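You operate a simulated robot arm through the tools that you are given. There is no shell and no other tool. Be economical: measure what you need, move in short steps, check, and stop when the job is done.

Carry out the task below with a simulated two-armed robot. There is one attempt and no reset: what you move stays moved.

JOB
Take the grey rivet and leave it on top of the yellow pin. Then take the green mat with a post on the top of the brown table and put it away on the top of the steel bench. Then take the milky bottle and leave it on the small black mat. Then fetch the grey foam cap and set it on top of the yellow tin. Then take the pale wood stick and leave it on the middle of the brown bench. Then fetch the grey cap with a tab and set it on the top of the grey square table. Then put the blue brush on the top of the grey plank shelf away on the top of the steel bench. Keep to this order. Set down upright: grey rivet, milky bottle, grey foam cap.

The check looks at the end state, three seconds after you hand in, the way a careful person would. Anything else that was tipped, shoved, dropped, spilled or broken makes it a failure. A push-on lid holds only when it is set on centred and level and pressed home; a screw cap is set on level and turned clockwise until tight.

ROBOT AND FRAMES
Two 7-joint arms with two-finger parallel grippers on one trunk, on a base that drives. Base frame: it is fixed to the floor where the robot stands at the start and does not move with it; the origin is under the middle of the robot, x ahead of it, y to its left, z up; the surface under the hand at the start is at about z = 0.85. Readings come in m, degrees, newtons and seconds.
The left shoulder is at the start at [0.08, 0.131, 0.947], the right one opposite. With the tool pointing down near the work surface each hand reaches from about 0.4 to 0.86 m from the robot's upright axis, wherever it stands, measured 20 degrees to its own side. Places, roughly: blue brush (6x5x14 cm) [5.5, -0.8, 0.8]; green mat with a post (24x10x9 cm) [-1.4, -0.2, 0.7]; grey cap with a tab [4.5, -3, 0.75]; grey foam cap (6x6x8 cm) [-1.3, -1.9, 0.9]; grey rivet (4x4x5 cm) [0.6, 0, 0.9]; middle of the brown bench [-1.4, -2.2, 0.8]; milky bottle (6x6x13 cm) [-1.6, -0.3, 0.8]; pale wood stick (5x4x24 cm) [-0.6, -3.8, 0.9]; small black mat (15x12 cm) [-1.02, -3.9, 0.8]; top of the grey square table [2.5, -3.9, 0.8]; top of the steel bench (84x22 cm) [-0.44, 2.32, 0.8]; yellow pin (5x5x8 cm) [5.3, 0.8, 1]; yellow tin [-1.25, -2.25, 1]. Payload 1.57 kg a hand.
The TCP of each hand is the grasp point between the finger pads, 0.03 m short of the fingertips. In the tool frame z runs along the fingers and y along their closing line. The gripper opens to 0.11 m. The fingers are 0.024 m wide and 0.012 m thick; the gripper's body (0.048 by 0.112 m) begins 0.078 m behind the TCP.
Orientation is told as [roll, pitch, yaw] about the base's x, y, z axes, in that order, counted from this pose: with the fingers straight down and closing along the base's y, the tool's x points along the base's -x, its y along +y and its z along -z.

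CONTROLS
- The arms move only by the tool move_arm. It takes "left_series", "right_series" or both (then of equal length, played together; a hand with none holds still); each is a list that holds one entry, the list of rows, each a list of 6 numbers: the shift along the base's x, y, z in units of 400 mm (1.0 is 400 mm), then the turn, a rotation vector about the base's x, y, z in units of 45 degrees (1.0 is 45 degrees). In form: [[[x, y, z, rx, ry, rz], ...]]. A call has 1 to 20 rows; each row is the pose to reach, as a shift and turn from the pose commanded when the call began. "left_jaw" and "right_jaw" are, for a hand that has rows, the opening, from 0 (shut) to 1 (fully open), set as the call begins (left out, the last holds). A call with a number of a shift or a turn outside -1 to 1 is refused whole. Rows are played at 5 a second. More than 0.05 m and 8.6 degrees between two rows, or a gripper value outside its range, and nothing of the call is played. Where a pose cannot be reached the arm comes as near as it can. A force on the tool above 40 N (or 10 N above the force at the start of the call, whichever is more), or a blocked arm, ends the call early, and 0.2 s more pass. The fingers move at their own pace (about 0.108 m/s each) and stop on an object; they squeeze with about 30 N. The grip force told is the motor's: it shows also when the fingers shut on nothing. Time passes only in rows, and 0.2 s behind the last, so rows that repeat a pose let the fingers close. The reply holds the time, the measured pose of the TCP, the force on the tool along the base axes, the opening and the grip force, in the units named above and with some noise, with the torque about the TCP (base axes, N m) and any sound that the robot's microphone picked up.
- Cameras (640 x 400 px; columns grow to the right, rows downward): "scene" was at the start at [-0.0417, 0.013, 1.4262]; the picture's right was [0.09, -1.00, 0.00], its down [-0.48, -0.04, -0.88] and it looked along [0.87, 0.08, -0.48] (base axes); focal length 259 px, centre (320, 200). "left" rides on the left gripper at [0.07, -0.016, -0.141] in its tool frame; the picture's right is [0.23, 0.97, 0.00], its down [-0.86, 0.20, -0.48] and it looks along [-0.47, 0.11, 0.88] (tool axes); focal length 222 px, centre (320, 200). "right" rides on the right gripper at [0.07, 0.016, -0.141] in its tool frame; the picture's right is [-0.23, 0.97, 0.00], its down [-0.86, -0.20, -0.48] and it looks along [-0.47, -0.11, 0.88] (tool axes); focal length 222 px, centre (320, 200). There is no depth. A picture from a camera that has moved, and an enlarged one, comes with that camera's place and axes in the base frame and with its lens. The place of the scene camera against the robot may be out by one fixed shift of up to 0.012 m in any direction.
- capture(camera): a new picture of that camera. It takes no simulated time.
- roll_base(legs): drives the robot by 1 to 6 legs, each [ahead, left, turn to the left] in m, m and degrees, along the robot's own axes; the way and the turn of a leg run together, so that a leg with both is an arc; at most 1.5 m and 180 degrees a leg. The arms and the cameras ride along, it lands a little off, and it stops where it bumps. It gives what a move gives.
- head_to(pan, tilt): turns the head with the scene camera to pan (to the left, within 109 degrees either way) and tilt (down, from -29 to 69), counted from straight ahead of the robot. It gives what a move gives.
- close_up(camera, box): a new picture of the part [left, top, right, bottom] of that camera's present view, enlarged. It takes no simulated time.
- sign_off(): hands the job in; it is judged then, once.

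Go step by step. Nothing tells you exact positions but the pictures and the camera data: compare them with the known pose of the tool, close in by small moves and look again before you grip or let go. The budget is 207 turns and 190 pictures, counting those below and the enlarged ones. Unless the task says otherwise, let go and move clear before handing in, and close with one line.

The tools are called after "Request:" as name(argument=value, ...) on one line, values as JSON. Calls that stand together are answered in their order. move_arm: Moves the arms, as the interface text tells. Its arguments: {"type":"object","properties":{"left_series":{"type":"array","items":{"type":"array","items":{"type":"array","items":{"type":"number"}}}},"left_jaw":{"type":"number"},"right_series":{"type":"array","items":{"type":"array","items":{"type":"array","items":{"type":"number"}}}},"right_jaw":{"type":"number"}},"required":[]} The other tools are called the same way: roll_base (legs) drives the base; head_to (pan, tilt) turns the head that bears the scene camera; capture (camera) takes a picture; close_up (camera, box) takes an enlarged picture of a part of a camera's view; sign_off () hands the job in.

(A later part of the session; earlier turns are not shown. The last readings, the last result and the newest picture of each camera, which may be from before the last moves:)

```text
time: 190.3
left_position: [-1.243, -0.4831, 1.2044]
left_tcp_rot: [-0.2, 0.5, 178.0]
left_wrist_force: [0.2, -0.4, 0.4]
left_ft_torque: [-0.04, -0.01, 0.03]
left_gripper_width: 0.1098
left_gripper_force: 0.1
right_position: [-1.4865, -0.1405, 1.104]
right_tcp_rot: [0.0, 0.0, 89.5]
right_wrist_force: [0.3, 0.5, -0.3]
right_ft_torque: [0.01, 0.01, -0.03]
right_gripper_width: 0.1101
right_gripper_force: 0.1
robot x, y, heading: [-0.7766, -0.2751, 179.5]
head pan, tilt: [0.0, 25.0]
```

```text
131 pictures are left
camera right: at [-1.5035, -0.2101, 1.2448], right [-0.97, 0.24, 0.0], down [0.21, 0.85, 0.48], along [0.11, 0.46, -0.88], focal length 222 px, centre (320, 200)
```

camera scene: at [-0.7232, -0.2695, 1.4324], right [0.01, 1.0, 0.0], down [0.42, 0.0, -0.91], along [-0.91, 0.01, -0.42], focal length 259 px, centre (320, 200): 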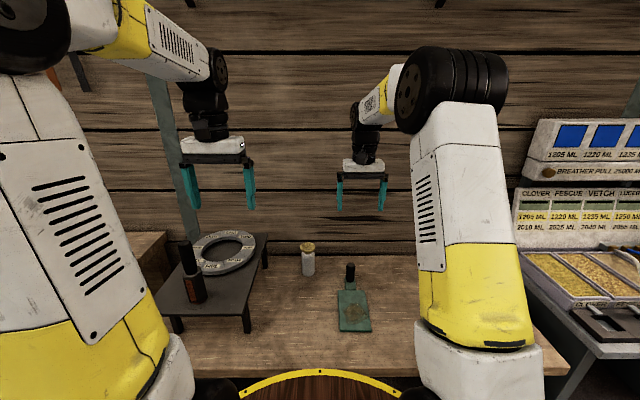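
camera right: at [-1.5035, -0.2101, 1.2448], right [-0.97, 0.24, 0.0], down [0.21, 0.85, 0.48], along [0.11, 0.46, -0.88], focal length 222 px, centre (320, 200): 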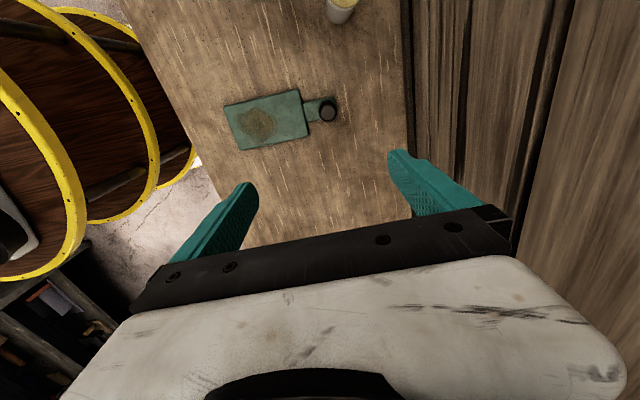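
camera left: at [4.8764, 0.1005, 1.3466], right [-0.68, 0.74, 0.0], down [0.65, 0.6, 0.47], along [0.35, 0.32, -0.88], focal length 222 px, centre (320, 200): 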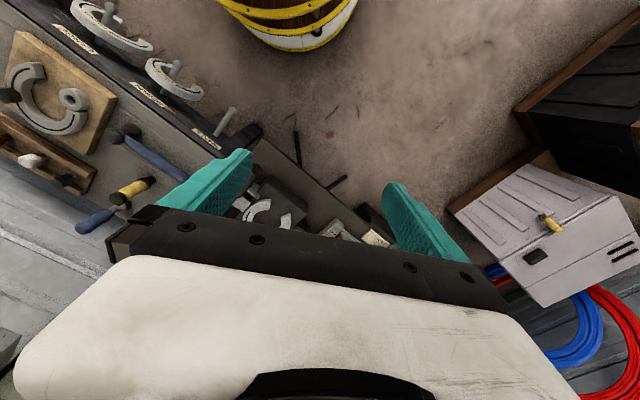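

The post is visible; I lower while centering on it.

Request:
move_arm(right_series=[[[-0.02, -0.03, -0.1, 0, 0, 0], [-0.02, -0.03, -0.2, 0, 0, 0], [-0.02, -0.03, -0.3, 0, 0, 0], [-0.02, -0.03, -0.4, 0, 0, 0], [-0.02, -0.03, -0.4, 0, 0, 0]]])

Request:
capture(camera="right")

Request:
close_up(camera="scene", box=[290, 200, 418, 280])

```text
time: 191.5
left_position: [-1.2436, -0.4823, 1.2047]
left_tcp_rot: [-0.2, 0.7, 178.0]
left_wrist_force: [0.2, 0.5, 0.2]
left_ft_torque: [0.01, 0.02, -0.04]
left_gripper_width: 0.11
left_gripper_force: 0.1
right_position: [-1.4953, -0.1531, 0.9435]
right_tcp_rot: [0.0, 0.1, 89.6]
right_wrist_force: [-0.4, 0.1, 1.2]
right_ft_torque: [0.0, -0.02, 0.0]
right_gripper_width: 0.1101
right_gripper_force: 0.1
robot x, y, heading: [-0.7747, -0.2725, 179.7]
head pan, tilt: [0.0, 25.0]
```

```text
130 pictures are left
camera right: at [-1.5117, -0.2226, 1.0845], right [-0.97, 0.23, 0.0], down [0.21, 0.85, 0.48], along [0.11, 0.46, -0.88], focal length 222 px, centre (320, 200)
```

right: 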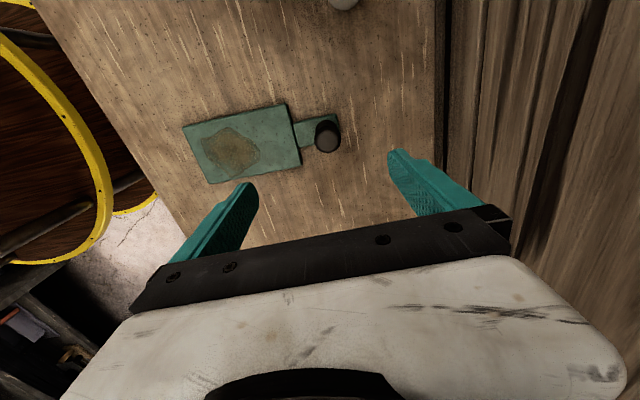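

```text
5.00 times, centred on (354, 240) of scene
camera zoom: at [-0.7232, -0.2695, 1.4324], right [0.01, 1.0, 0.0], down [0.42, 0.0, -0.91], along [-0.91, 0.01, -0.42], focal length 1295 px, centre (150, 0)
```

zoom: 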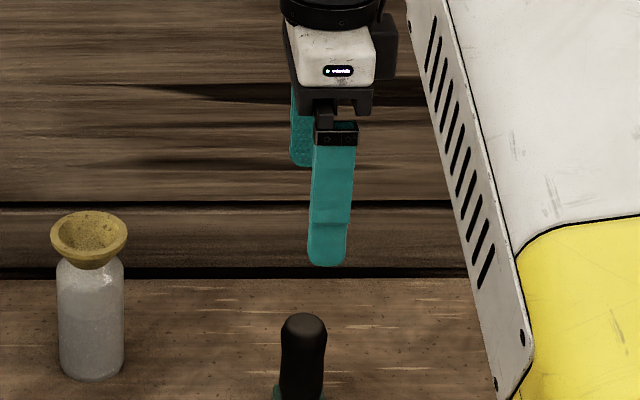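

I correct by about a centimetre and lower around the post.

Request:
move_arm(right_series=[[[-0.025, -0.028, -0.05, 0, 0, 0], [-0.03, -0.028, -0.15, 0, 0, 0], [-0.03, -0.028, -0.22, 0, 0, 0], [-0.03, -0.028, -0.22, 0, 0, 0]]])

Request:
capture(camera="right")

Request:
close_up(camera="scene", box=[290, 220, 418, 300])

```text
time: 192.5
left_position: [-1.2426, -0.4811, 1.204]
left_tcp_rot: [-0.2, 0.7, 178.0]
left_wrist_force: [-0.5, -0.5, -0.4]
left_ft_torque: [-0.02, 0.04, 0.02]
left_gripper_width: 0.1101
left_gripper_force: 0.1
right_position: [-1.5069, -0.163, 0.8564]
right_tcp_rot: [0.0, 0.2, 89.6]
right_wrist_force: [-0.8, -0.2, -0.5]
right_ft_torque: [0.01, 0.0, 0.01]
right_gripper_width: 0.1102
right_gripper_force: 0.0
robot x, y, heading: [-0.7757, -0.2738, 179.3]
head pan, tilt: [0.0, 25.0]
```

```text
128 pictures are left
camera right: at [-1.5238, -0.2334, 0.9967], right [-0.97, 0.23, 0.0], down [0.21, 0.85, 0.48], along [0.11, 0.46, -0.88], focal length 222 px, centre (320, 200)
```

right: 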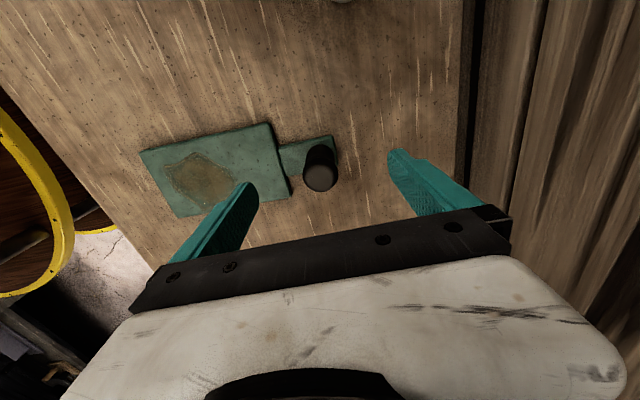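

```text
5.00 times, centred on (354, 260) of scene
camera zoom: at [-0.7232, -0.2695, 1.4324], right [0.01, 1.0, 0.0], down [0.42, 0.0, -0.91], along [-0.91, 0.01, -0.42], focal length 1295 px, centre (150, -100)
```

zoom: 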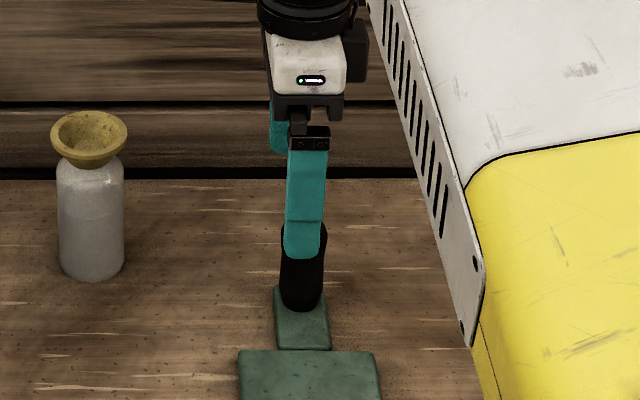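

Centred. I lower 5 cm more and grip the post.

Request:
move_arm(right_series=[[[0, 0, -0.07, 0, 0, 0], [0, 0, -0.125, 0, 0, 0], [0, 0, -0.125, 0, 0, 0]]])

Request:
move_arm(right_series=[[[0, 0, 0, 0, 0, 0], [0, 0, 0, 0, 0, 0], [0, 0, 0, 0, 0, 0], [0, 0, 0, 0, 0, 0]]], right_jaw=0)

Request:
close_up(camera="scene", box=[290, 220, 418, 300])

Request:
capture(camera="right")

```text
time: 193.3
left_position: [-1.2427, -0.4812, 1.2048]
left_tcp_rot: [-0.2, 0.6, 177.9]
left_wrist_force: [0.6, 0.2, -0.2]
left_ft_torque: [0.01, 0.0, 0.03]
left_gripper_width: 0.1098
left_gripper_force: 0.1
right_position: [-1.5069, -0.1636, 0.8064]
right_tcp_rot: [0.1, 0.1, 89.6]
right_wrist_force: [-0.6, -0.4, 0.8]
right_ft_torque: [0.01, 0.02, 0.0]
right_gripper_width: 0.1101
right_gripper_force: 0.1
robot x, y, heading: [-0.779, -0.2756, 179.6]
head pan, tilt: [0.0, 25.0]
```

```text
time: 194.3
left_position: [-1.2443, -0.4812, 1.2042]
left_tcp_rot: [-0.3, 0.6, 178.0]
left_wrist_force: [0.6, -0.8, -0.1]
left_ft_torque: [-0.03, 0.03, 0.02]
left_gripper_width: 0.1103
left_gripper_force: 0.0
right_position: [-1.5086, -0.164, 0.8065]
right_tcp_rot: [0.0, 0.1, 89.6]
right_wrist_force: [1.2, 0.3, 0.6]
right_ft_torque: [0.02, -0.5, 0.01]
right_gripper_width: 0.0333
right_gripper_force: 30.0
robot x, y, heading: [-0.7787, -0.2754, 179.3]
head pan, tilt: [0.0, 25.0]
```

```text
5.00 times, centred on (354, 260) of scene
camera zoom: at [-0.7232, -0.2695, 1.4324], right [0.01, 1.0, 0.0], down [0.42, 0.0, -0.91], along [-0.91, 0.01, -0.42], focal length 1295 px, centre (150, -100)
```

zoom: 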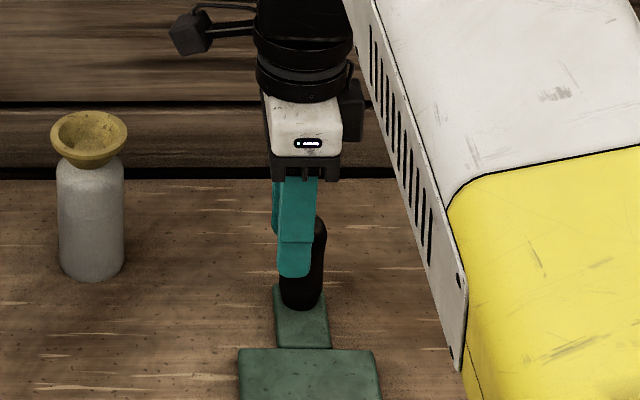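

```text
125 pictures are left
camera right: at [-1.5234, -0.2328, 0.9469], right [-0.97, 0.23, 0.0], down [0.21, 0.85, 0.48], along [0.11, 0.46, -0.88], focal length 222 px, centre (320, 200)
```

right: 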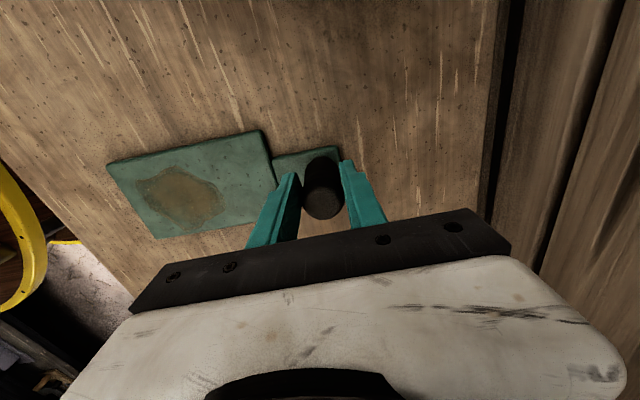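

The fingers sit slightly to one side of the post; I reopen, shift 7 mm, drop 1 cm and regrip, then lift slightly.

Request:
move_arm(right_series=[[[0, 0, 0, 0, 0, 0], [0, 0.018, -0.015, 0, 0, 0], [0, 0.018, -0.025, 0, 0, 0]]], right_jaw=0.7)

Request:
move_arm(right_series=[[[0, 0, 0, 0, 0, 0], [0, 0, 0, 0, 0, 0], [0, 0, 0, 0, 0, 0]]], right_jaw=0)

Request:
move_arm(right_series=[[[0, 0, 0.04, 0, 0, 0], [0, 0, 0.1, 0, 0, 0], [0, 0, 0.1, 0, 0, 0]]])

Request:
capture(camera="scene")

Request:
capture(camera="right")

```text
time: 195.1
left_position: [-1.2435, -0.4827, 1.2047]
left_tcp_rot: [-0.1, 0.6, 178.0]
left_wrist_force: [0.0, -0.6, -0.8]
left_ft_torque: [-0.03, 0.01, -0.01]
left_gripper_width: 0.1101
left_gripper_force: 0.0
right_position: [-1.5076, -0.1564, 0.7963]
right_tcp_rot: [0.0, 0.1, 89.6]
right_wrist_force: [0.2, -0.1, 0.0]
right_ft_torque: [0.0, -0.03, -0.02]
right_gripper_width: 0.0771
right_gripper_force: 0.0
robot x, y, heading: [-0.7761, -0.2757, 179.4]
head pan, tilt: [0.0, 25.0]
```

```text
time: 195.9
left_position: [-1.2435, -0.4819, 1.2053]
left_tcp_rot: [-0.2, 0.6, 178.0]
left_wrist_force: [0.8, 0.6, 0.4]
left_ft_torque: [0.0, -0.01, 0.0]
left_gripper_width: 0.11
left_gripper_force: 0.1
right_position: [-1.5071, -0.1557, 0.7957]
right_tcp_rot: [0.0, 0.1, 89.6]
right_wrist_force: [-0.9, 0.6, 0.9]
right_ft_torque: [-0.03, -0.49, 0.0]
right_gripper_width: 0.0335
right_gripper_force: 30.1
robot x, y, heading: [-0.7767, -0.2754, 179.6]
head pan, tilt: [0.0, 25.0]
```

```text
time: 196.7
left_position: [-1.2431, -0.4822, 1.2044]
left_tcp_rot: [-0.2, 0.6, 178.0]
left_wrist_force: [-0.1, 0.8, 0.0]
left_ft_torque: [-0.03, -0.01, -0.02]
left_gripper_width: 0.1101
left_gripper_force: 0.0
right_position: [-1.507, -0.1561, 0.8371]
right_tcp_rot: [0.0, 0.1, 89.6]
right_wrist_force: [0.1, -0.3, -3.1]
right_ft_torque: [0.01, 0.27, -0.01]
right_gripper_width: 0.0332
right_gripper_force: 30.3
robot x, y, heading: [-0.7809, -0.2702, 179.5]
head pan, tilt: [0.0, 25.0]
```

```text
124 pictures are left
camera scene: at [-0.7234, -0.2695, 1.4324], right [0.01, 1.0, 0.0], down [0.42, 0.0, -0.91], along [-0.91, 0.01, -0.42], focal length 259 px, centre (320, 200)
```

scene: 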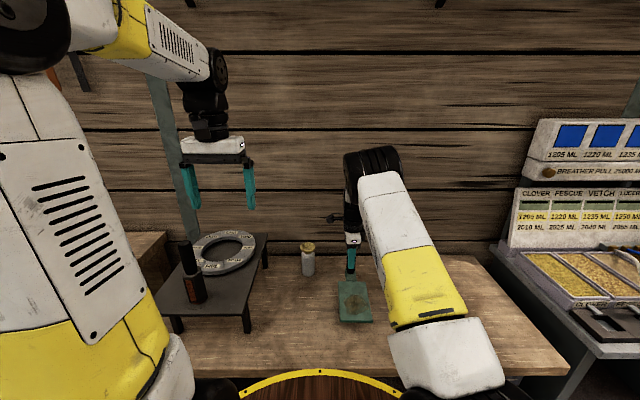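

```text
123 pictures are left
camera right: at [-1.5231, -0.2259, 0.9767], right [-0.97, 0.23, 0.0], down [0.21, 0.85, 0.48], along [0.11, 0.46, -0.88], focal length 222 px, centre (320, 200)
```

right: 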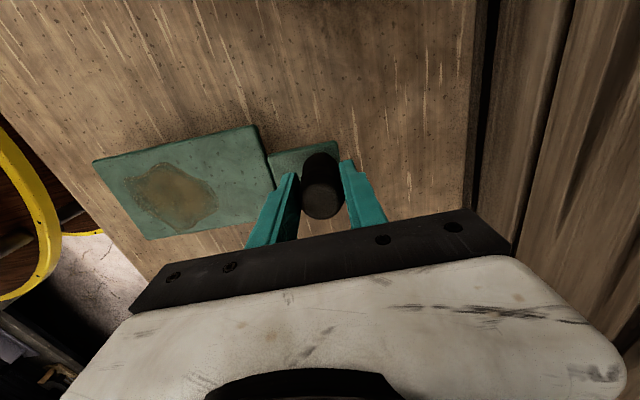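

The mat hangs level. I lift higher, retract and back off, then rotate the hand to its neutral yaw so the mat lies crosswise.

Request:
move_arm(right_series=[[[0, 0, 0.1, 0, 0, 0], [0, 0, 0.2, 0, 0, 0], [0, 0, 0.3, 0, 0, 0], [0, 0, 0.4, 0, 0, 0], [0, 0, 0.5, 0, 0, 0], [0, 0, 0.6, 0, 0, 0], [0, 0, 0.65, 0, 0, 0]]])

Request:
roll_base(legs=[[-0.4, 0, 0]])

Request:
move_arm(right_series=[[[0.03, 0.03, 0, 0, 0, 0.166], [0.06, 0.06, 0, 0, 0, 0.333], [0.1, 0.09, 0, 0, 0, 0.5], [0.15, 0.1, 0, 0, 0, 0.666], [0.2, 0.1, 0, 0, 0, 0.833], [0.25, 0.1, 0, 0, 0, 1]]])

Request:
move_arm(right_series=[[[0.05, 0, 0, 0, 0, 0.166], [0.1, 0, 0, 0, 0, 0.333], [0.15, 0, 0, 0, 0, 0.5], [0.2, 0, 0, 0, 0, 0.666], [0.25, 0, 0, 0, 0, 0.833], [0.25, 0, 0, 0, 0, 1]]])

Request:
capture(camera="scene")

```text
time: 198.3
left_position: [-1.2425, -0.4827, 1.2049]
left_tcp_rot: [-0.2, 0.6, 178.0]
left_wrist_force: [0.0, -0.9, -0.4]
left_ft_torque: [-0.01, -0.01, -0.01]
left_gripper_width: 0.11
left_gripper_force: 0.1
right_position: [-1.5081, -0.1561, 1.0962]
right_tcp_rot: [-0.1, 0.1, 89.6]
right_wrist_force: [-0.7, 0.8, -2.6]
right_ft_torque: [0.03, 0.31, 0.0]
right_gripper_width: 0.0335
right_gripper_force: 29.8
robot x, y, heading: [-0.7776, -0.2743, 179.6]
head pan, tilt: [0.0, 25.0]
```

```text
time: 200.8
left_position: [-0.845, -0.4842, 1.205]
left_tcp_rot: [-0.1, 0.7, 177.8]
left_wrist_force: [0.2, -0.1, 0.4]
left_ft_torque: [0.03, -0.01, -0.02]
left_gripper_width: 0.1101
left_gripper_force: 0.1
right_position: [-1.1095, -0.1585, 1.0975]
right_tcp_rot: [0.0, 0.1, 89.4]
right_wrist_force: [-0.5, 1.0, -2.7]
right_ft_torque: [0.0, 0.29, 0.0]
right_gripper_width: 0.0335
right_gripper_force: 30.0
robot x, y, heading: [-0.3815, -0.2784, 179.7]
head pan, tilt: [0.0, 25.0]
```

```text
time: 202.2
left_position: [-0.8456, -0.4831, 1.205]
left_tcp_rot: [-0.2, 0.5, 177.8]
left_wrist_force: [-0.5, 0.0, 0.8]
left_ft_torque: [-0.01, 0.0, 0.01]
left_gripper_width: 0.1099
left_gripper_force: 0.0
right_position: [-1.0079, -0.1191, 1.0965]
right_tcp_rot: [0.0, 0.2, 134.6]
right_wrist_force: [-0.5, 0.0, -2.4]
right_ft_torque: [-0.17, 0.19, 0.02]
right_gripper_width: 0.0332
right_gripper_force: 30.2
robot x, y, heading: [-0.3822, -0.2748, 179.6]
head pan, tilt: [0.0, 25.0]
```

```text
time: 203.6
left_position: [-0.8454, -0.4841, 1.2046]
left_tcp_rot: [-0.1, 0.6, 177.8]
left_wrist_force: [0.1, -0.5, -0.4]
left_ft_torque: [0.01, -0.02, 0.02]
left_gripper_width: 0.1101
left_gripper_force: 0.0
right_position: [-0.9082, -0.1181, 1.0967]
right_tcp_rot: [0.1, 0.1, 179.7]
right_wrist_force: [0.0, -0.3, -2.3]
right_ft_torque: [-0.29, 0.04, 0.0]
right_gripper_width: 0.0331
right_gripper_force: 29.6
robot x, y, heading: [-0.3783, -0.281, 179.1]
head pan, tilt: [0.0, 25.0]
```

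```text
122 pictures are left
camera scene: at [-0.325, -0.2724, 1.4324], right [0.01, 1.0, 0.0], down [0.42, 0.0, -0.91], along [-0.91, 0.01, -0.42], focal length 259 px, centre (320, 200)
```

scene: 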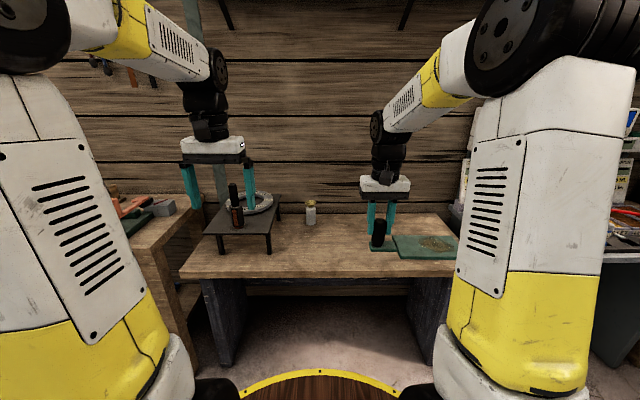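

Mat carried level. I turn right to face +y and drive to the steel bench.

Request:
roll_base(legs=[[0, 0, -90], [1.4, 0, 0]])

Request:
capture(camera="scene")

```text
time: 214.4
left_position: [-0.5629, 1.598, 1.2052]
left_tcp_rot: [-0.2, 0.6, 87.5]
left_wrist_force: [0.3, -0.4, -0.4]
left_ft_torque: [-0.03, -0.02, 0.02]
left_gripper_width: 0.11
left_gripper_force: 0.0
right_position: [-0.1974, 1.6602, 1.0978]
right_tcp_rot: [0.1, 0.1, 89.1]
right_wrist_force: [-0.7, -0.3, -3.9]
right_ft_torque: [-0.02, 0.26, 0.02]
right_gripper_width: 0.0335
right_gripper_force: 30.2
robot x, y, heading: [-0.3561, 1.1334, 89.0]
head pan, tilt: [0.0, 25.0]
```

```text
121 pictures are left
camera scene: at [-0.353, 1.089, 1.4324], right [1.0, -0.01, 0.0], down [-0.01, -0.42, -0.91], along [0.01, 0.91, -0.42], focal length 259 px, centre (320, 200)
```

scene: 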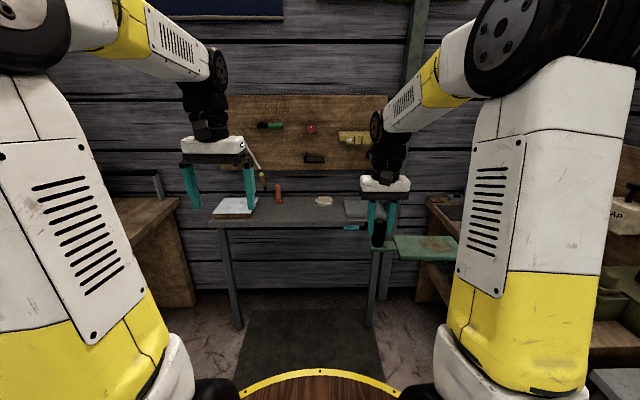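

I zoom on the bench top to choose a free spot.

Request:
close_up(camera="scene", box=[200, 160, 420, 297])

Request:
capture(camera="left")

```text
2.91 times, centred on (310, 228) of scene
camera zoom: at [-0.353, 1.089, 1.4324], right [1.0, -0.01, 0.0], down [-0.01, -0.42, -0.91], along [0.01, 0.91, -0.42], focal length 754 px, centre (349, 117)
```

zoom: 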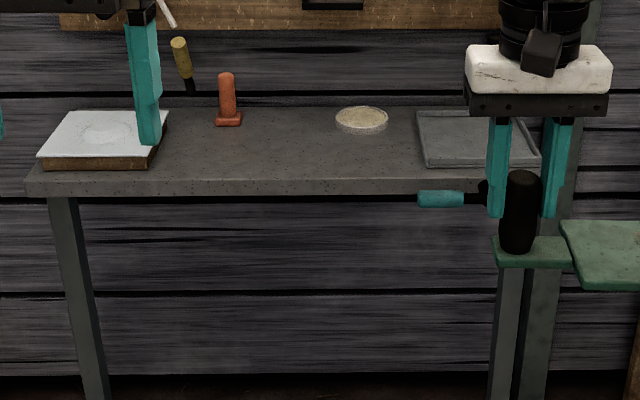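

```text
119 pictures are left
camera left: at [-0.551, 1.5296, 1.3465], right [-0.98, -0.18, 0.0], down [-0.16, 0.87, 0.47], along [-0.09, 0.46, -0.88], focal length 222 px, centre (320, 200)
```

left: 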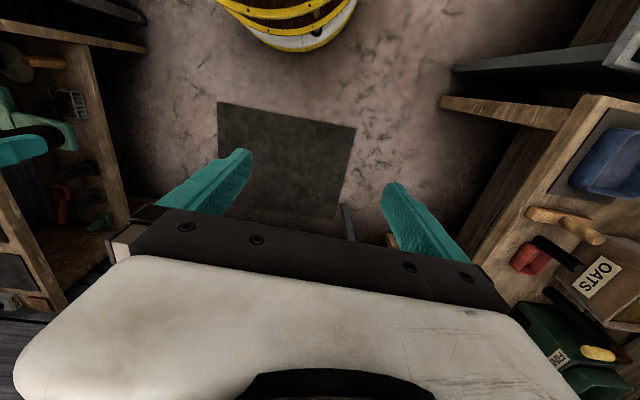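

There is free space on the bench front between the orange stick and the tray, before the disc. I drive closer.

Request:
roll_base(legs=[[0.5, 0.12, 0.5]])

Request:
capture(camera="scene")

Request:
capture(camera="right")

```text
time: 217.4
left_position: [-0.6844, 2.0963, 1.2061]
left_tcp_rot: [-0.2, 0.6, 88.0]
left_wrist_force: [-0.1, -0.1, -0.6]
left_ft_torque: [-0.02, 0.02, 0.02]
left_gripper_width: 0.1101
left_gripper_force: 0.1
right_position: [-0.3196, 2.1621, 1.0967]
right_tcp_rot: [0.1, 0.1, 89.7]
right_wrist_force: [0.4, -0.3, -3.4]
right_ft_torque: [0.01, 0.25, -0.02]
right_gripper_width: 0.0336
right_gripper_force: 29.7
robot x, y, heading: [-0.4762, 1.6282, 89.7]
head pan, tilt: [0.0, 25.0]
```

```text
118 pictures are left
camera scene: at [-0.4682, 1.589, 1.4324], right [1.0, -0.01, 0.0], down [0.0, -0.42, -0.91], along [0.0, 0.91, -0.42], focal length 259 px, centre (320, 200)
```

scene: 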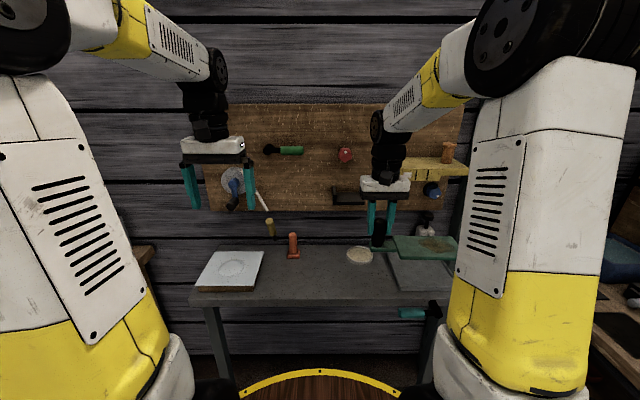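

```text
117 pictures are left
camera right: at [-0.3352, 2.0918, 1.2376], right [-0.97, 0.23, 0.0], down [0.2, 0.85, 0.48], along [0.11, 0.46, -0.88], focal length 222 px, centre (320, 200)
```

right: 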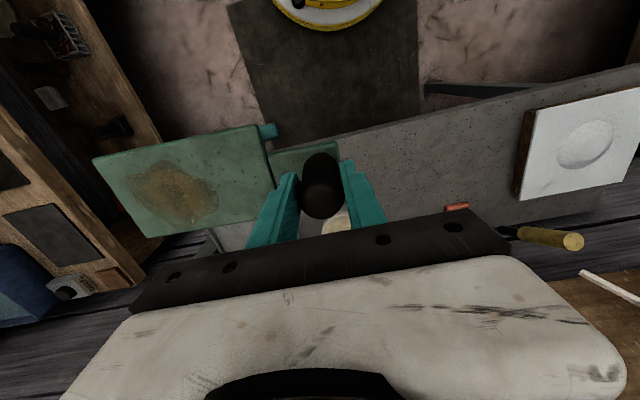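

I move above the chosen spot: post at about (-0.48, 2.275), then lower part way.

Request:
move_arm(right_series=[[[-0.08, 0.056, 0, 0, 0, 0], [-0.16, 0.113, 0, 0, 0, 0], [-0.24, 0.17, 0, 0, 0, 0], [-0.32, 0.226, 0, 0, 0, 0], [-0.4, 0.2825, 0, 0, 0, 0], [-0.4, 0.2825, -0.1, 0, 0, 0], [-0.4, 0.2825, -0.2, 0, 0, 0], [-0.4, 0.2825, -0.3, 0, 0, 0], [-0.4, 0.2825, -0.4, 0, 0, 0], [-0.4, 0.2825, -0.45, 0, 0, 0], [-0.4, 0.2825, -0.45, 0, 0, 0]]])

Request:
close_up(camera="scene", box=[240, 210, 448, 340])

Request:
capture(camera="right")

```text
time: 219.8
left_position: [-0.6827, 2.0971, 1.205]
left_tcp_rot: [-0.2, 0.6, 88.0]
left_wrist_force: [0.7, -0.1, 0.5]
left_ft_torque: [-0.02, 0.0, 0.01]
left_gripper_width: 0.11
left_gripper_force: 0.0
right_position: [-0.4796, 2.2742, 0.9172]
right_tcp_rot: [0.1, 0.2, 89.7]
right_wrist_force: [-0.5, -0.1, -2.7]
right_ft_torque: [0.02, 0.26, 0.01]
right_gripper_width: 0.0333
right_gripper_force: 29.6
robot x, y, heading: [-0.4736, 1.6312, 89.7]
head pan, tilt: [0.0, 25.0]
```

```text
3.08 times, centred on (344, 275) of scene
camera zoom: at [-0.4683, 1.5892, 1.4324], right [1.0, -0.01, 0.0], down [0.0, -0.42, -0.91], along [0.0, 0.91, -0.42], focal length 797 px, centre (246, -31)
```

zoom: 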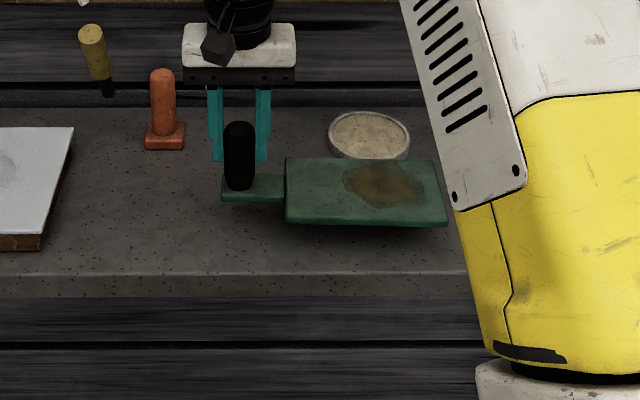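

```text
115 pictures are left
camera right: at [-0.4957, 2.2049, 1.0582], right [-0.97, 0.23, 0.0], down [0.21, 0.85, 0.48], along [0.11, 0.46, -0.88], focal length 222 px, centre (320, 200)
```

right: 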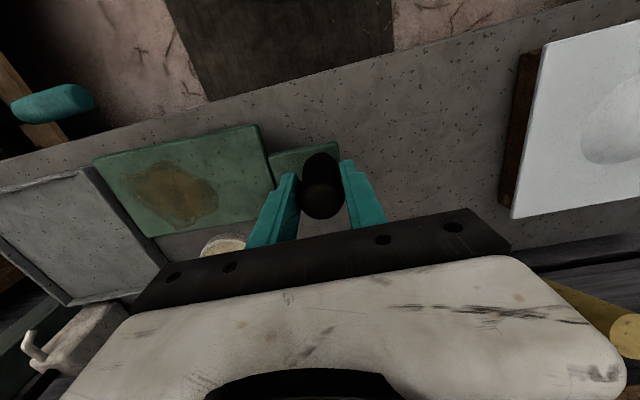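

The mat is clear of the tray, disc and stick. Lowering in small steps until contact.

Request:
move_arm(right_series=[[[0, 0, -0.06, 0, 0, 0], [0, 0, -0.11, 0, 0, 0], [0, 0, -0.125, 0, 0, 0], [0, 0, -0.135, 0, 0, 0], [0, 0, -0.145, 0, 0, 0]]])

Request:
close_up(camera="scene", box=[240, 210, 448, 340])

```text
time: 221.0
left_position: [-0.6837, 2.0955, 1.2054]
left_tcp_rot: [-0.2, 0.6, 88.0]
left_wrist_force: [0.1, -0.5, 0.7]
left_ft_torque: [0.04, 0.01, -0.03]
left_gripper_width: 0.11
left_gripper_force: 0.0
right_position: [-0.4812, 2.2746, 0.8601]
right_tcp_rot: [0.1, 0.1, 89.8]
right_wrist_force: [-2.5, 1.0, 23.9]
right_ft_torque: [0.13, -0.75, 0.07]
right_gripper_width: 0.0336
right_gripper_force: 30.6
robot x, y, heading: [-0.4772, 1.6335, 89.8]
head pan, tilt: [0.0, 25.0]
```

```text
3.08 times, centred on (344, 275) of scene
camera zoom: at [-0.4684, 1.5884, 1.4324], right [1.0, -0.01, 0.0], down [0.0, -0.42, -0.91], along [0.0, 0.91, -0.42], focal length 797 px, centre (246, -31)
```

zoom: 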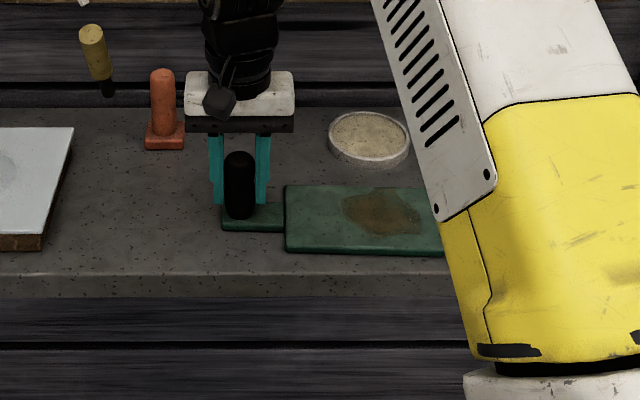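

Contact; it lies flat on the bench. I ease up a hair, release, and lift straight away.

Request:
move_arm(right_series=[[[0, 0, 0.004, 0, 0, 0], [0, 0, 0.004, 0, 0, 0]]])

Request:
move_arm(right_series=[[[0, 0, 0, 0, 0, 0], [0, 0, 0, 0, 0, 0], [0, 0, 0.05, 0, 0, 0], [0, 0, 0.15, 0, 0, 0], [0, 0, 0.27, 0, 0, 0], [0, 0, 0.39, 0, 0, 0], [0, 0, 0.5, 0, 0, 0], [0, 0, 0.62, 0, 0, 0], [0.1, -0.06, 0.7, 0, 0, 0], [0.2, -0.12, 0.75, 0, 0, 0], [0.28, -0.18, 0.8, 0, 0, 0], [0.33, -0.27, 0.85, 0, 0, 0], [0.36, -0.36, 0.87, 0, 0, 0], [0.38, -0.42, 0.87, 0, 0, 0]]], right_jaw=0.8)

Request:
capture(camera="scene")

```text
time: 221.6
left_position: [-0.6849, 2.0961, 1.2048]
left_tcp_rot: [-0.2, 0.5, 88.0]
left_wrist_force: [-0.5, 0.0, -0.6]
left_ft_torque: [0.01, -0.01, 0.0]
left_gripper_width: 0.1101
left_gripper_force: 0.1
right_position: [-0.479, 2.2745, 0.8597]
right_tcp_rot: [0.0, 0.2, 89.8]
right_wrist_force: [-2.6, 3.5, 6.9]
right_ft_torque: [0.71, -0.66, 0.35]
right_gripper_width: 0.0336
right_gripper_force: 30.0
robot x, y, heading: [-0.4755, 1.6352, 89.8]
head pan, tilt: [0.0, 25.0]
```

```text
refused: row 9 steps farther than a row can; nothing moved
```

```text
113 pictures are left
camera scene: at [-0.4685, 1.5889, 1.4324], right [1.0, -0.01, 0.0], down [0.0, -0.42, -0.91], along [0.0, 0.91, -0.42], focal length 259 px, centre (320, 200)
```

scene: 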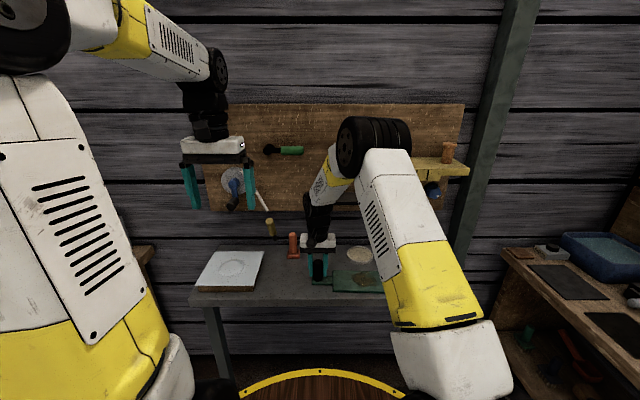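

One step was too long; repeating with shorter ones.

Request:
move_arm(right_series=[[[0, 0, 0, 0, 0, 0], [0, 0, 0, 0, 0, 0], [0, 0, 0.05, 0, 0, 0], [0, 0, 0.15, 0, 0, 0], [0, 0, 0.26, 0, 0, 0], [0, 0, 0.37, 0, 0, 0], [0, 0, 0.48, 0, 0, 0], [0, 0, 0.58, 0, 0, 0], [0.07, -0.05, 0.65, 0, 0, 0], [0.14, -0.1, 0.72, 0, 0, 0], [0.21, -0.15, 0.79, 0, 0, 0], [0.28, -0.22, 0.84, 0, 0, 0], [0.33, -0.3, 0.87, 0, 0, 0], [0.37, -0.38, 0.87, 0, 0, 0], [0.38, -0.45, 0.87, 0, 0, 0]]], right_jaw=0.8)

Request:
capture(camera="scene")

```text
time: 224.8
left_position: [-0.6845, 2.096, 1.2041]
left_tcp_rot: [-0.2, 0.6, 88.0]
left_wrist_force: [0.2, 0.6, -1.0]
left_ft_torque: [-0.04, -0.01, -0.04]
left_gripper_width: 0.1101
left_gripper_force: 0.0
right_position: [-0.3268, 2.0931, 1.2084]
right_tcp_rot: [0.0, 0.1, 89.7]
right_wrist_force: [-1.1, 0.0, 0.6]
right_ft_torque: [-0.06, 0.01, -0.03]
right_gripper_width: 0.0881
right_gripper_force: 0.1
robot x, y, heading: [-0.4771, 1.6336, 89.8]
head pan, tilt: [0.0, 25.0]
```

```text
112 pictures are left
camera scene: at [-0.4683, 1.5893, 1.4324], right [1.0, -0.01, 0.0], down [0.0, -0.42, -0.91], along [0.0, 0.91, -0.42], focal length 259 px, centre (320, 200)
```

scene: 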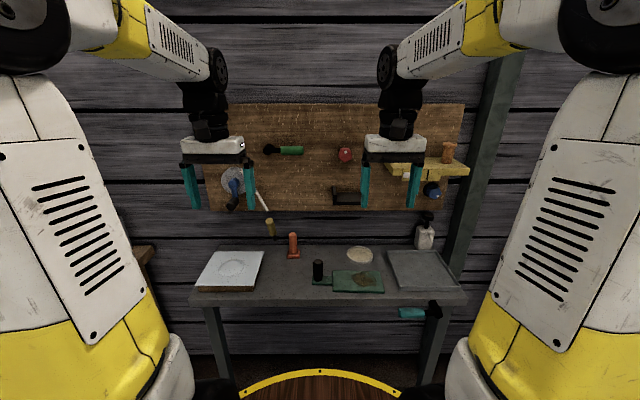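

Mat done. Now the milky bottle: I back down to y about -0.45, turn to the table and approach.

Request:
roll_base(legs=[[-1.05, 0, 0], [-1.03, 0, 0], [0, 0, 90], [0.3, 0, 0]])

Request:
capture(camera="scene")

Request:
capture(camera="right")

```text
time: 240.6
left_position: [-1.2612, -0.6382, 1.2042]
left_tcp_rot: [-0.2, 0.7, 177.4]
left_wrist_force: [1.1, -0.2, -0.3]
left_ft_torque: [0.01, 0.03, -0.02]
left_gripper_width: 0.1098
left_gripper_force: 0.1
right_position: [-1.2562, -0.2809, 1.2085]
right_tcp_rot: [0.1, 0.1, 178.9]
right_wrist_force: [-0.3, -0.3, 0.1]
right_ft_torque: [0.0, 0.02, 0.03]
right_gripper_width: 0.088
right_gripper_force: 0.0
robot x, y, heading: [-0.7943, -0.4332, 178.8]
head pan, tilt: [0.0, 25.0]
```

```text
111 pictures are left
camera scene: at [-0.7399, -0.4321, 1.4324], right [0.02, 1.0, 0.0], down [0.42, -0.01, -0.91], along [-0.91, 0.01, -0.42], focal length 259 px, centre (320, 200)
```

scene: 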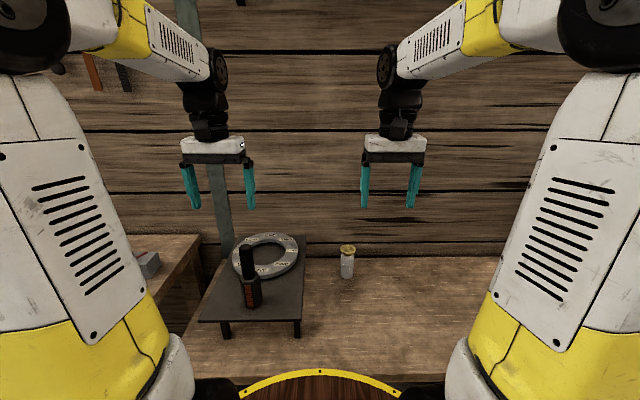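

```text
110 pictures are left
camera right: at [-1.1859, -0.2996, 1.3493], right [-0.24, -0.97, 0.0], down [-0.85, 0.21, 0.48], along [-0.46, 0.12, -0.88], focal length 222 px, centre (320, 200)
```

right: 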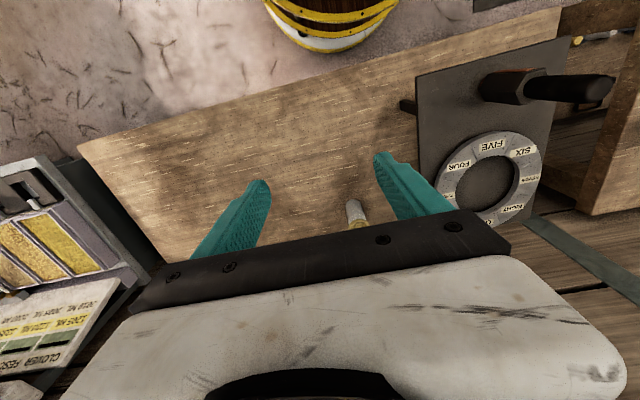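

I bring the right hand over the bottle.

Request:
move_arm(right_series=[[[-0.1, -0.015, -0.03, 0, 0, 0], [-0.2, -0.03, -0.06, 0, 0, 0], [-0.3, -0.045, -0.09, 0, 0, 0], [-0.4, -0.06, -0.12, 0, 0, 0], [-0.5, -0.075, -0.15, 0, 0, 0], [-0.56, -0.085, -0.25, 0, 0, 0], [-0.56, -0.085, -0.35, 0, 0, 0], [-0.56, -0.085, -0.35, 0, 0, 0]]], right_jaw=1)

Request:
capture(camera="right")

Request:
close_up(camera="scene", box=[280, 200, 440, 300])

```text
time: 242.4
left_position: [-1.2627, -0.6398, 1.2049]
left_tcp_rot: [-0.3, 0.5, 177.4]
left_wrist_force: [0.3, -0.5, -0.4]
left_ft_torque: [0.0, 0.04, -0.02]
left_gripper_width: 0.1102
left_gripper_force: 0.0
right_position: [-1.4796, -0.3171, 1.0695]
right_tcp_rot: [0.0, 0.1, 179.0]
right_wrist_force: [0.0, -0.7, -0.1]
right_ft_torque: [-0.01, 0.01, 0.01]
right_gripper_width: 0.11
right_gripper_force: 0.0
robot x, y, heading: [-0.7975, -0.4351, 178.9]
head pan, tilt: [0.0, 25.0]
```

```text
109 pictures are left
camera right: at [-1.4104, -0.3339, 1.2098], right [-0.24, -0.97, 0.0], down [-0.85, 0.21, 0.48], along [-0.46, 0.12, -0.88], focal length 222 px, centre (320, 200)
```

right: 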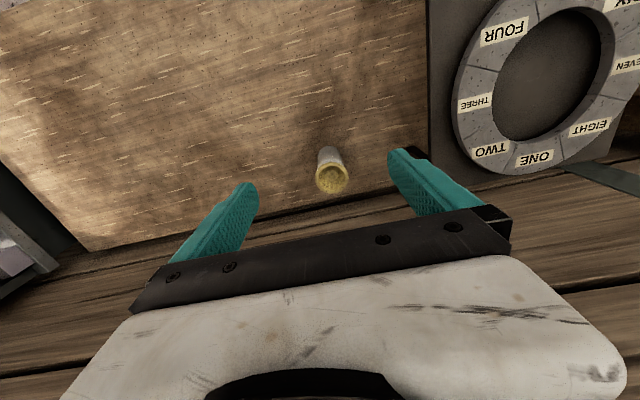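

```text
4.00 times, centred on (360, 250) of scene
camera zoom: at [-0.7402, -0.4321, 1.4324], right [0.02, 1.0, 0.0], down [0.42, -0.01, -0.91], along [-0.91, 0.01, -0.42], focal length 1036 px, centre (160, 0)
```

zoom: 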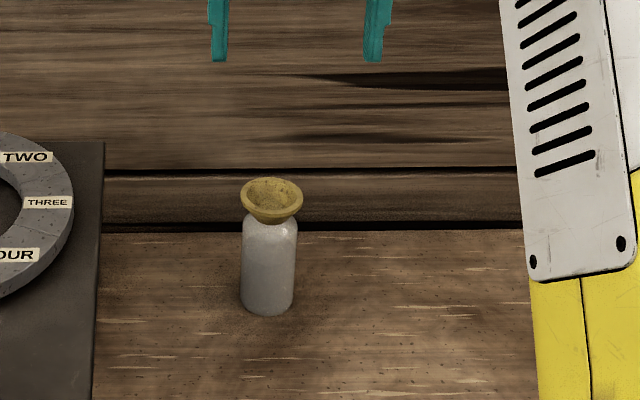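

Bottle at about (-1.546, -0.316). I move over it and down to just above the cap.

Request:
move_arm(right_series=[[[-0.08, 0, 0, 0, 0, 0], [-0.165, 0.002, 0, 0, 0, 0], [-0.165, 0.002, -0.1, 0, 0, 0], [-0.165, 0.002, -0.2, 0, 0, 0], [-0.165, 0.002, -0.3, 0, 0, 0], [-0.165, 0.002, -0.38, 0, 0, 0], [-0.165, 0.002, -0.38, 0, 0, 0]]])

Request:
capture(camera="right")

Request:
close_up(camera="scene", box=[280, 200, 440, 300])

```text
time: 244.0
left_position: [-1.2635, -0.6391, 1.2048]
left_tcp_rot: [-0.3, 0.6, 177.4]
left_wrist_force: [-0.8, 0.3, -0.5]
left_ft_torque: [0.01, 0.01, -0.02]
left_gripper_width: 0.1101
left_gripper_force: 0.0
right_position: [-1.5455, -0.3151, 0.9173]
right_tcp_rot: [0.1, 0.1, 179.1]
right_wrist_force: [0.7, 0.1, 0.8]
right_ft_torque: [-0.01, -0.02, 0.0]
right_gripper_width: 0.1101
right_gripper_force: 0.0
robot x, y, heading: [-0.7946, -0.4325, 179.0]
head pan, tilt: [0.0, 25.0]
```

```text
107 pictures are left
camera right: at [-1.4762, -0.3326, 1.0582], right [-0.24, -0.97, 0.0], down [-0.85, 0.22, 0.48], along [-0.46, 0.12, -0.88], focal length 222 px, centre (320, 200)
```

right: 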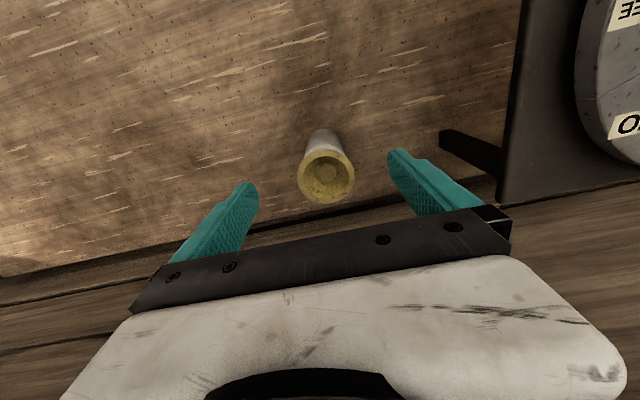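

```text
4.00 times, centred on (360, 250) of scene
camera zoom: at [-0.7402, -0.4321, 1.4324], right [0.02, 1.0, 0.0], down [0.42, -0.01, -0.91], along [-0.91, 0.01, -0.42], focal length 1036 px, centre (160, 0)
```

zoom: 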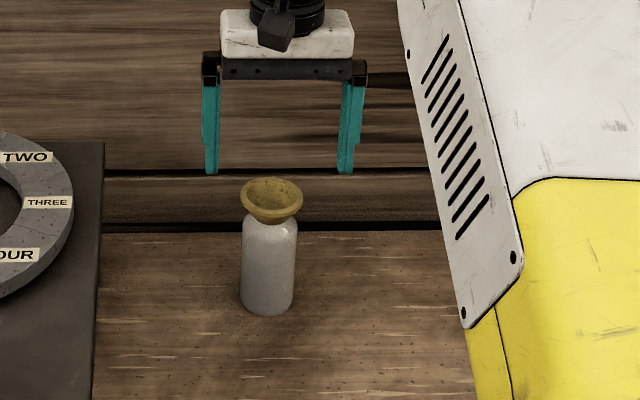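

Aligned within a few mm. I lower around the body and grip.

Request:
move_arm(right_series=[[[-0.012, -0.012, -0.08, 0, 0, 0], [-0.012, -0.012, -0.17, 0, 0, 0], [-0.012, -0.012, -0.25, 0, 0, 0], [-0.012, -0.012, -0.25, 0, 0, 0]]])

Request:
move_arm(right_series=[[[0, 0, 0, 0, 0, 0], [0, 0, 0, 0, 0, 0], [0, 0, 0, 0, 0, 0]]], right_jaw=0.1)

Request:
close_up(camera="scene", box=[280, 200, 440, 300])

```text
time: 245.0
left_position: [-1.2615, -0.6386, 1.205]
left_tcp_rot: [-0.2, 0.6, 177.5]
left_wrist_force: [0.6, -0.2, -0.5]
left_ft_torque: [-0.01, 0.02, 0.01]
left_gripper_width: 0.1098
left_gripper_force: 0.1
right_position: [-1.5511, -0.3202, 0.8163]
right_tcp_rot: [0.1, 0.0, 179.0]
right_wrist_force: [-0.5, -0.1, 0.1]
right_ft_torque: [-0.05, -0.02, 0.01]
right_gripper_width: 0.11
right_gripper_force: 0.0
robot x, y, heading: [-0.7957, -0.4356, 179.1]
head pan, tilt: [0.0, 25.0]
```

```text
time: 245.8
left_position: [-1.262, -0.6387, 1.2043]
left_tcp_rot: [-0.2, 0.6, 177.5]
left_wrist_force: [0.7, -0.1, 0.2]
left_ft_torque: [0.0, 0.0, 0.03]
left_gripper_width: 0.1102
left_gripper_force: 0.1
right_position: [-1.5511, -0.3202, 0.8176]
right_tcp_rot: [0.0, 0.1, 179.0]
right_wrist_force: [-0.6, 2.9, 3.5]
right_ft_torque: [0.04, 0.08, -0.03]
right_gripper_width: 0.0563
right_gripper_force: 30.0
robot x, y, heading: [-0.7931, -0.4371, 179.1]
head pan, tilt: [0.0, 25.0]
```

```text
4.00 times, centred on (360, 250) of scene
camera zoom: at [-0.7401, -0.4321, 1.4324], right [0.02, 1.0, 0.0], down [0.42, -0.01, -0.91], along [-0.91, 0.02, -0.42], focal length 1036 px, centre (160, 0)
```

zoom: 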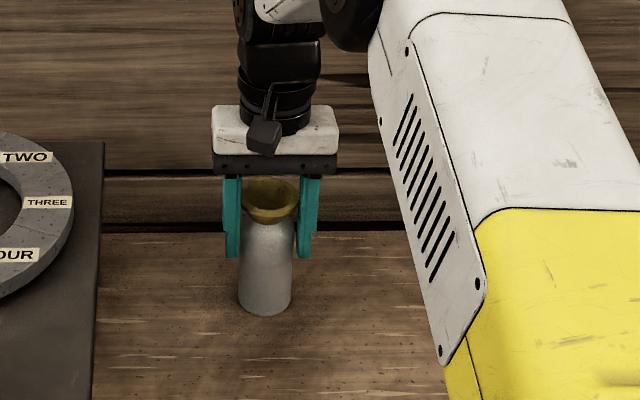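

The grip (56 mm) seems to be on the yellow rim. I test with a 2 cm lift to see whether the bottle comes along as one piece.

Request:
move_arm(right_series=[[[0, 0, 0.02, 0, 0, 0], [0, 0, 0.05, 0, 0, 0], [0, 0, 0.05, 0, 0, 0]]])

Request:
close_up(camera="scene", box=[280, 200, 440, 300])

Request:
capture(camera="right")

```text
time: 246.6
left_position: [-1.2624, -0.6403, 1.2041]
left_tcp_rot: [-0.2, 0.6, 177.4]
left_wrist_force: [-0.3, -0.3, -0.1]
left_ft_torque: [-0.06, -0.01, -0.01]
left_gripper_width: 0.1097
left_gripper_force: 0.1
right_position: [-1.551, -0.3202, 0.8364]
right_tcp_rot: [0.1, 0.2, 179.0]
right_wrist_force: [-0.1, -0.5, -2.8]
right_ft_torque: [0.0, -0.05, 0.0]
right_gripper_width: 0.0565
right_gripper_force: 30.6
robot x, y, heading: [-0.7937, -0.4355, 178.9]
head pan, tilt: [0.0, 25.0]
```

```text
4.00 times, centred on (360, 250) of scene
camera zoom: at [-0.7403, -0.4321, 1.4324], right [0.02, 1.0, 0.0], down [0.42, -0.01, -0.91], along [-0.91, 0.01, -0.42], focal length 1036 px, centre (160, 0)
```

zoom: 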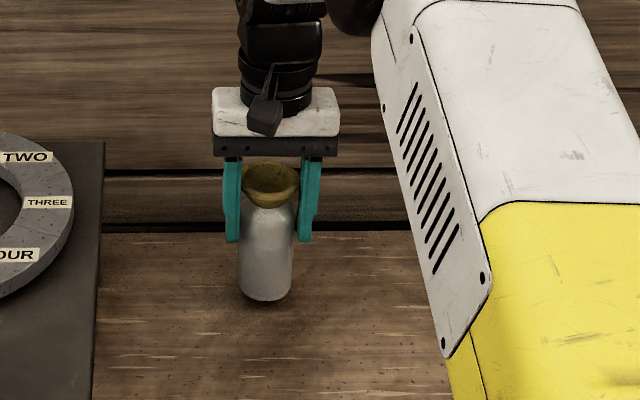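

```text
103 pictures are left
camera right: at [-1.4806, -0.3379, 0.9773], right [-0.24, -0.97, 0.0], down [-0.85, 0.21, 0.48], along [-0.46, 0.12, -0.88], focal length 222 px, centre (320, 200)
```

right: 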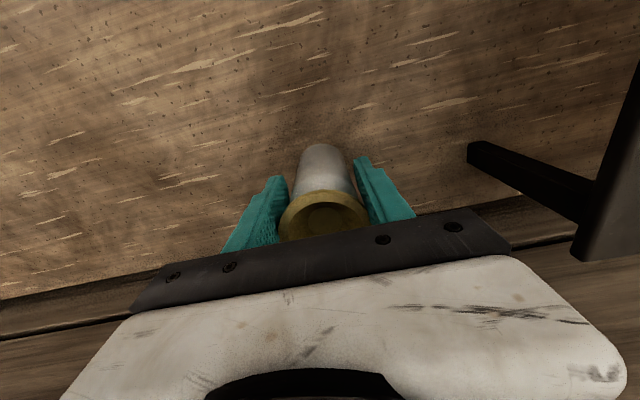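

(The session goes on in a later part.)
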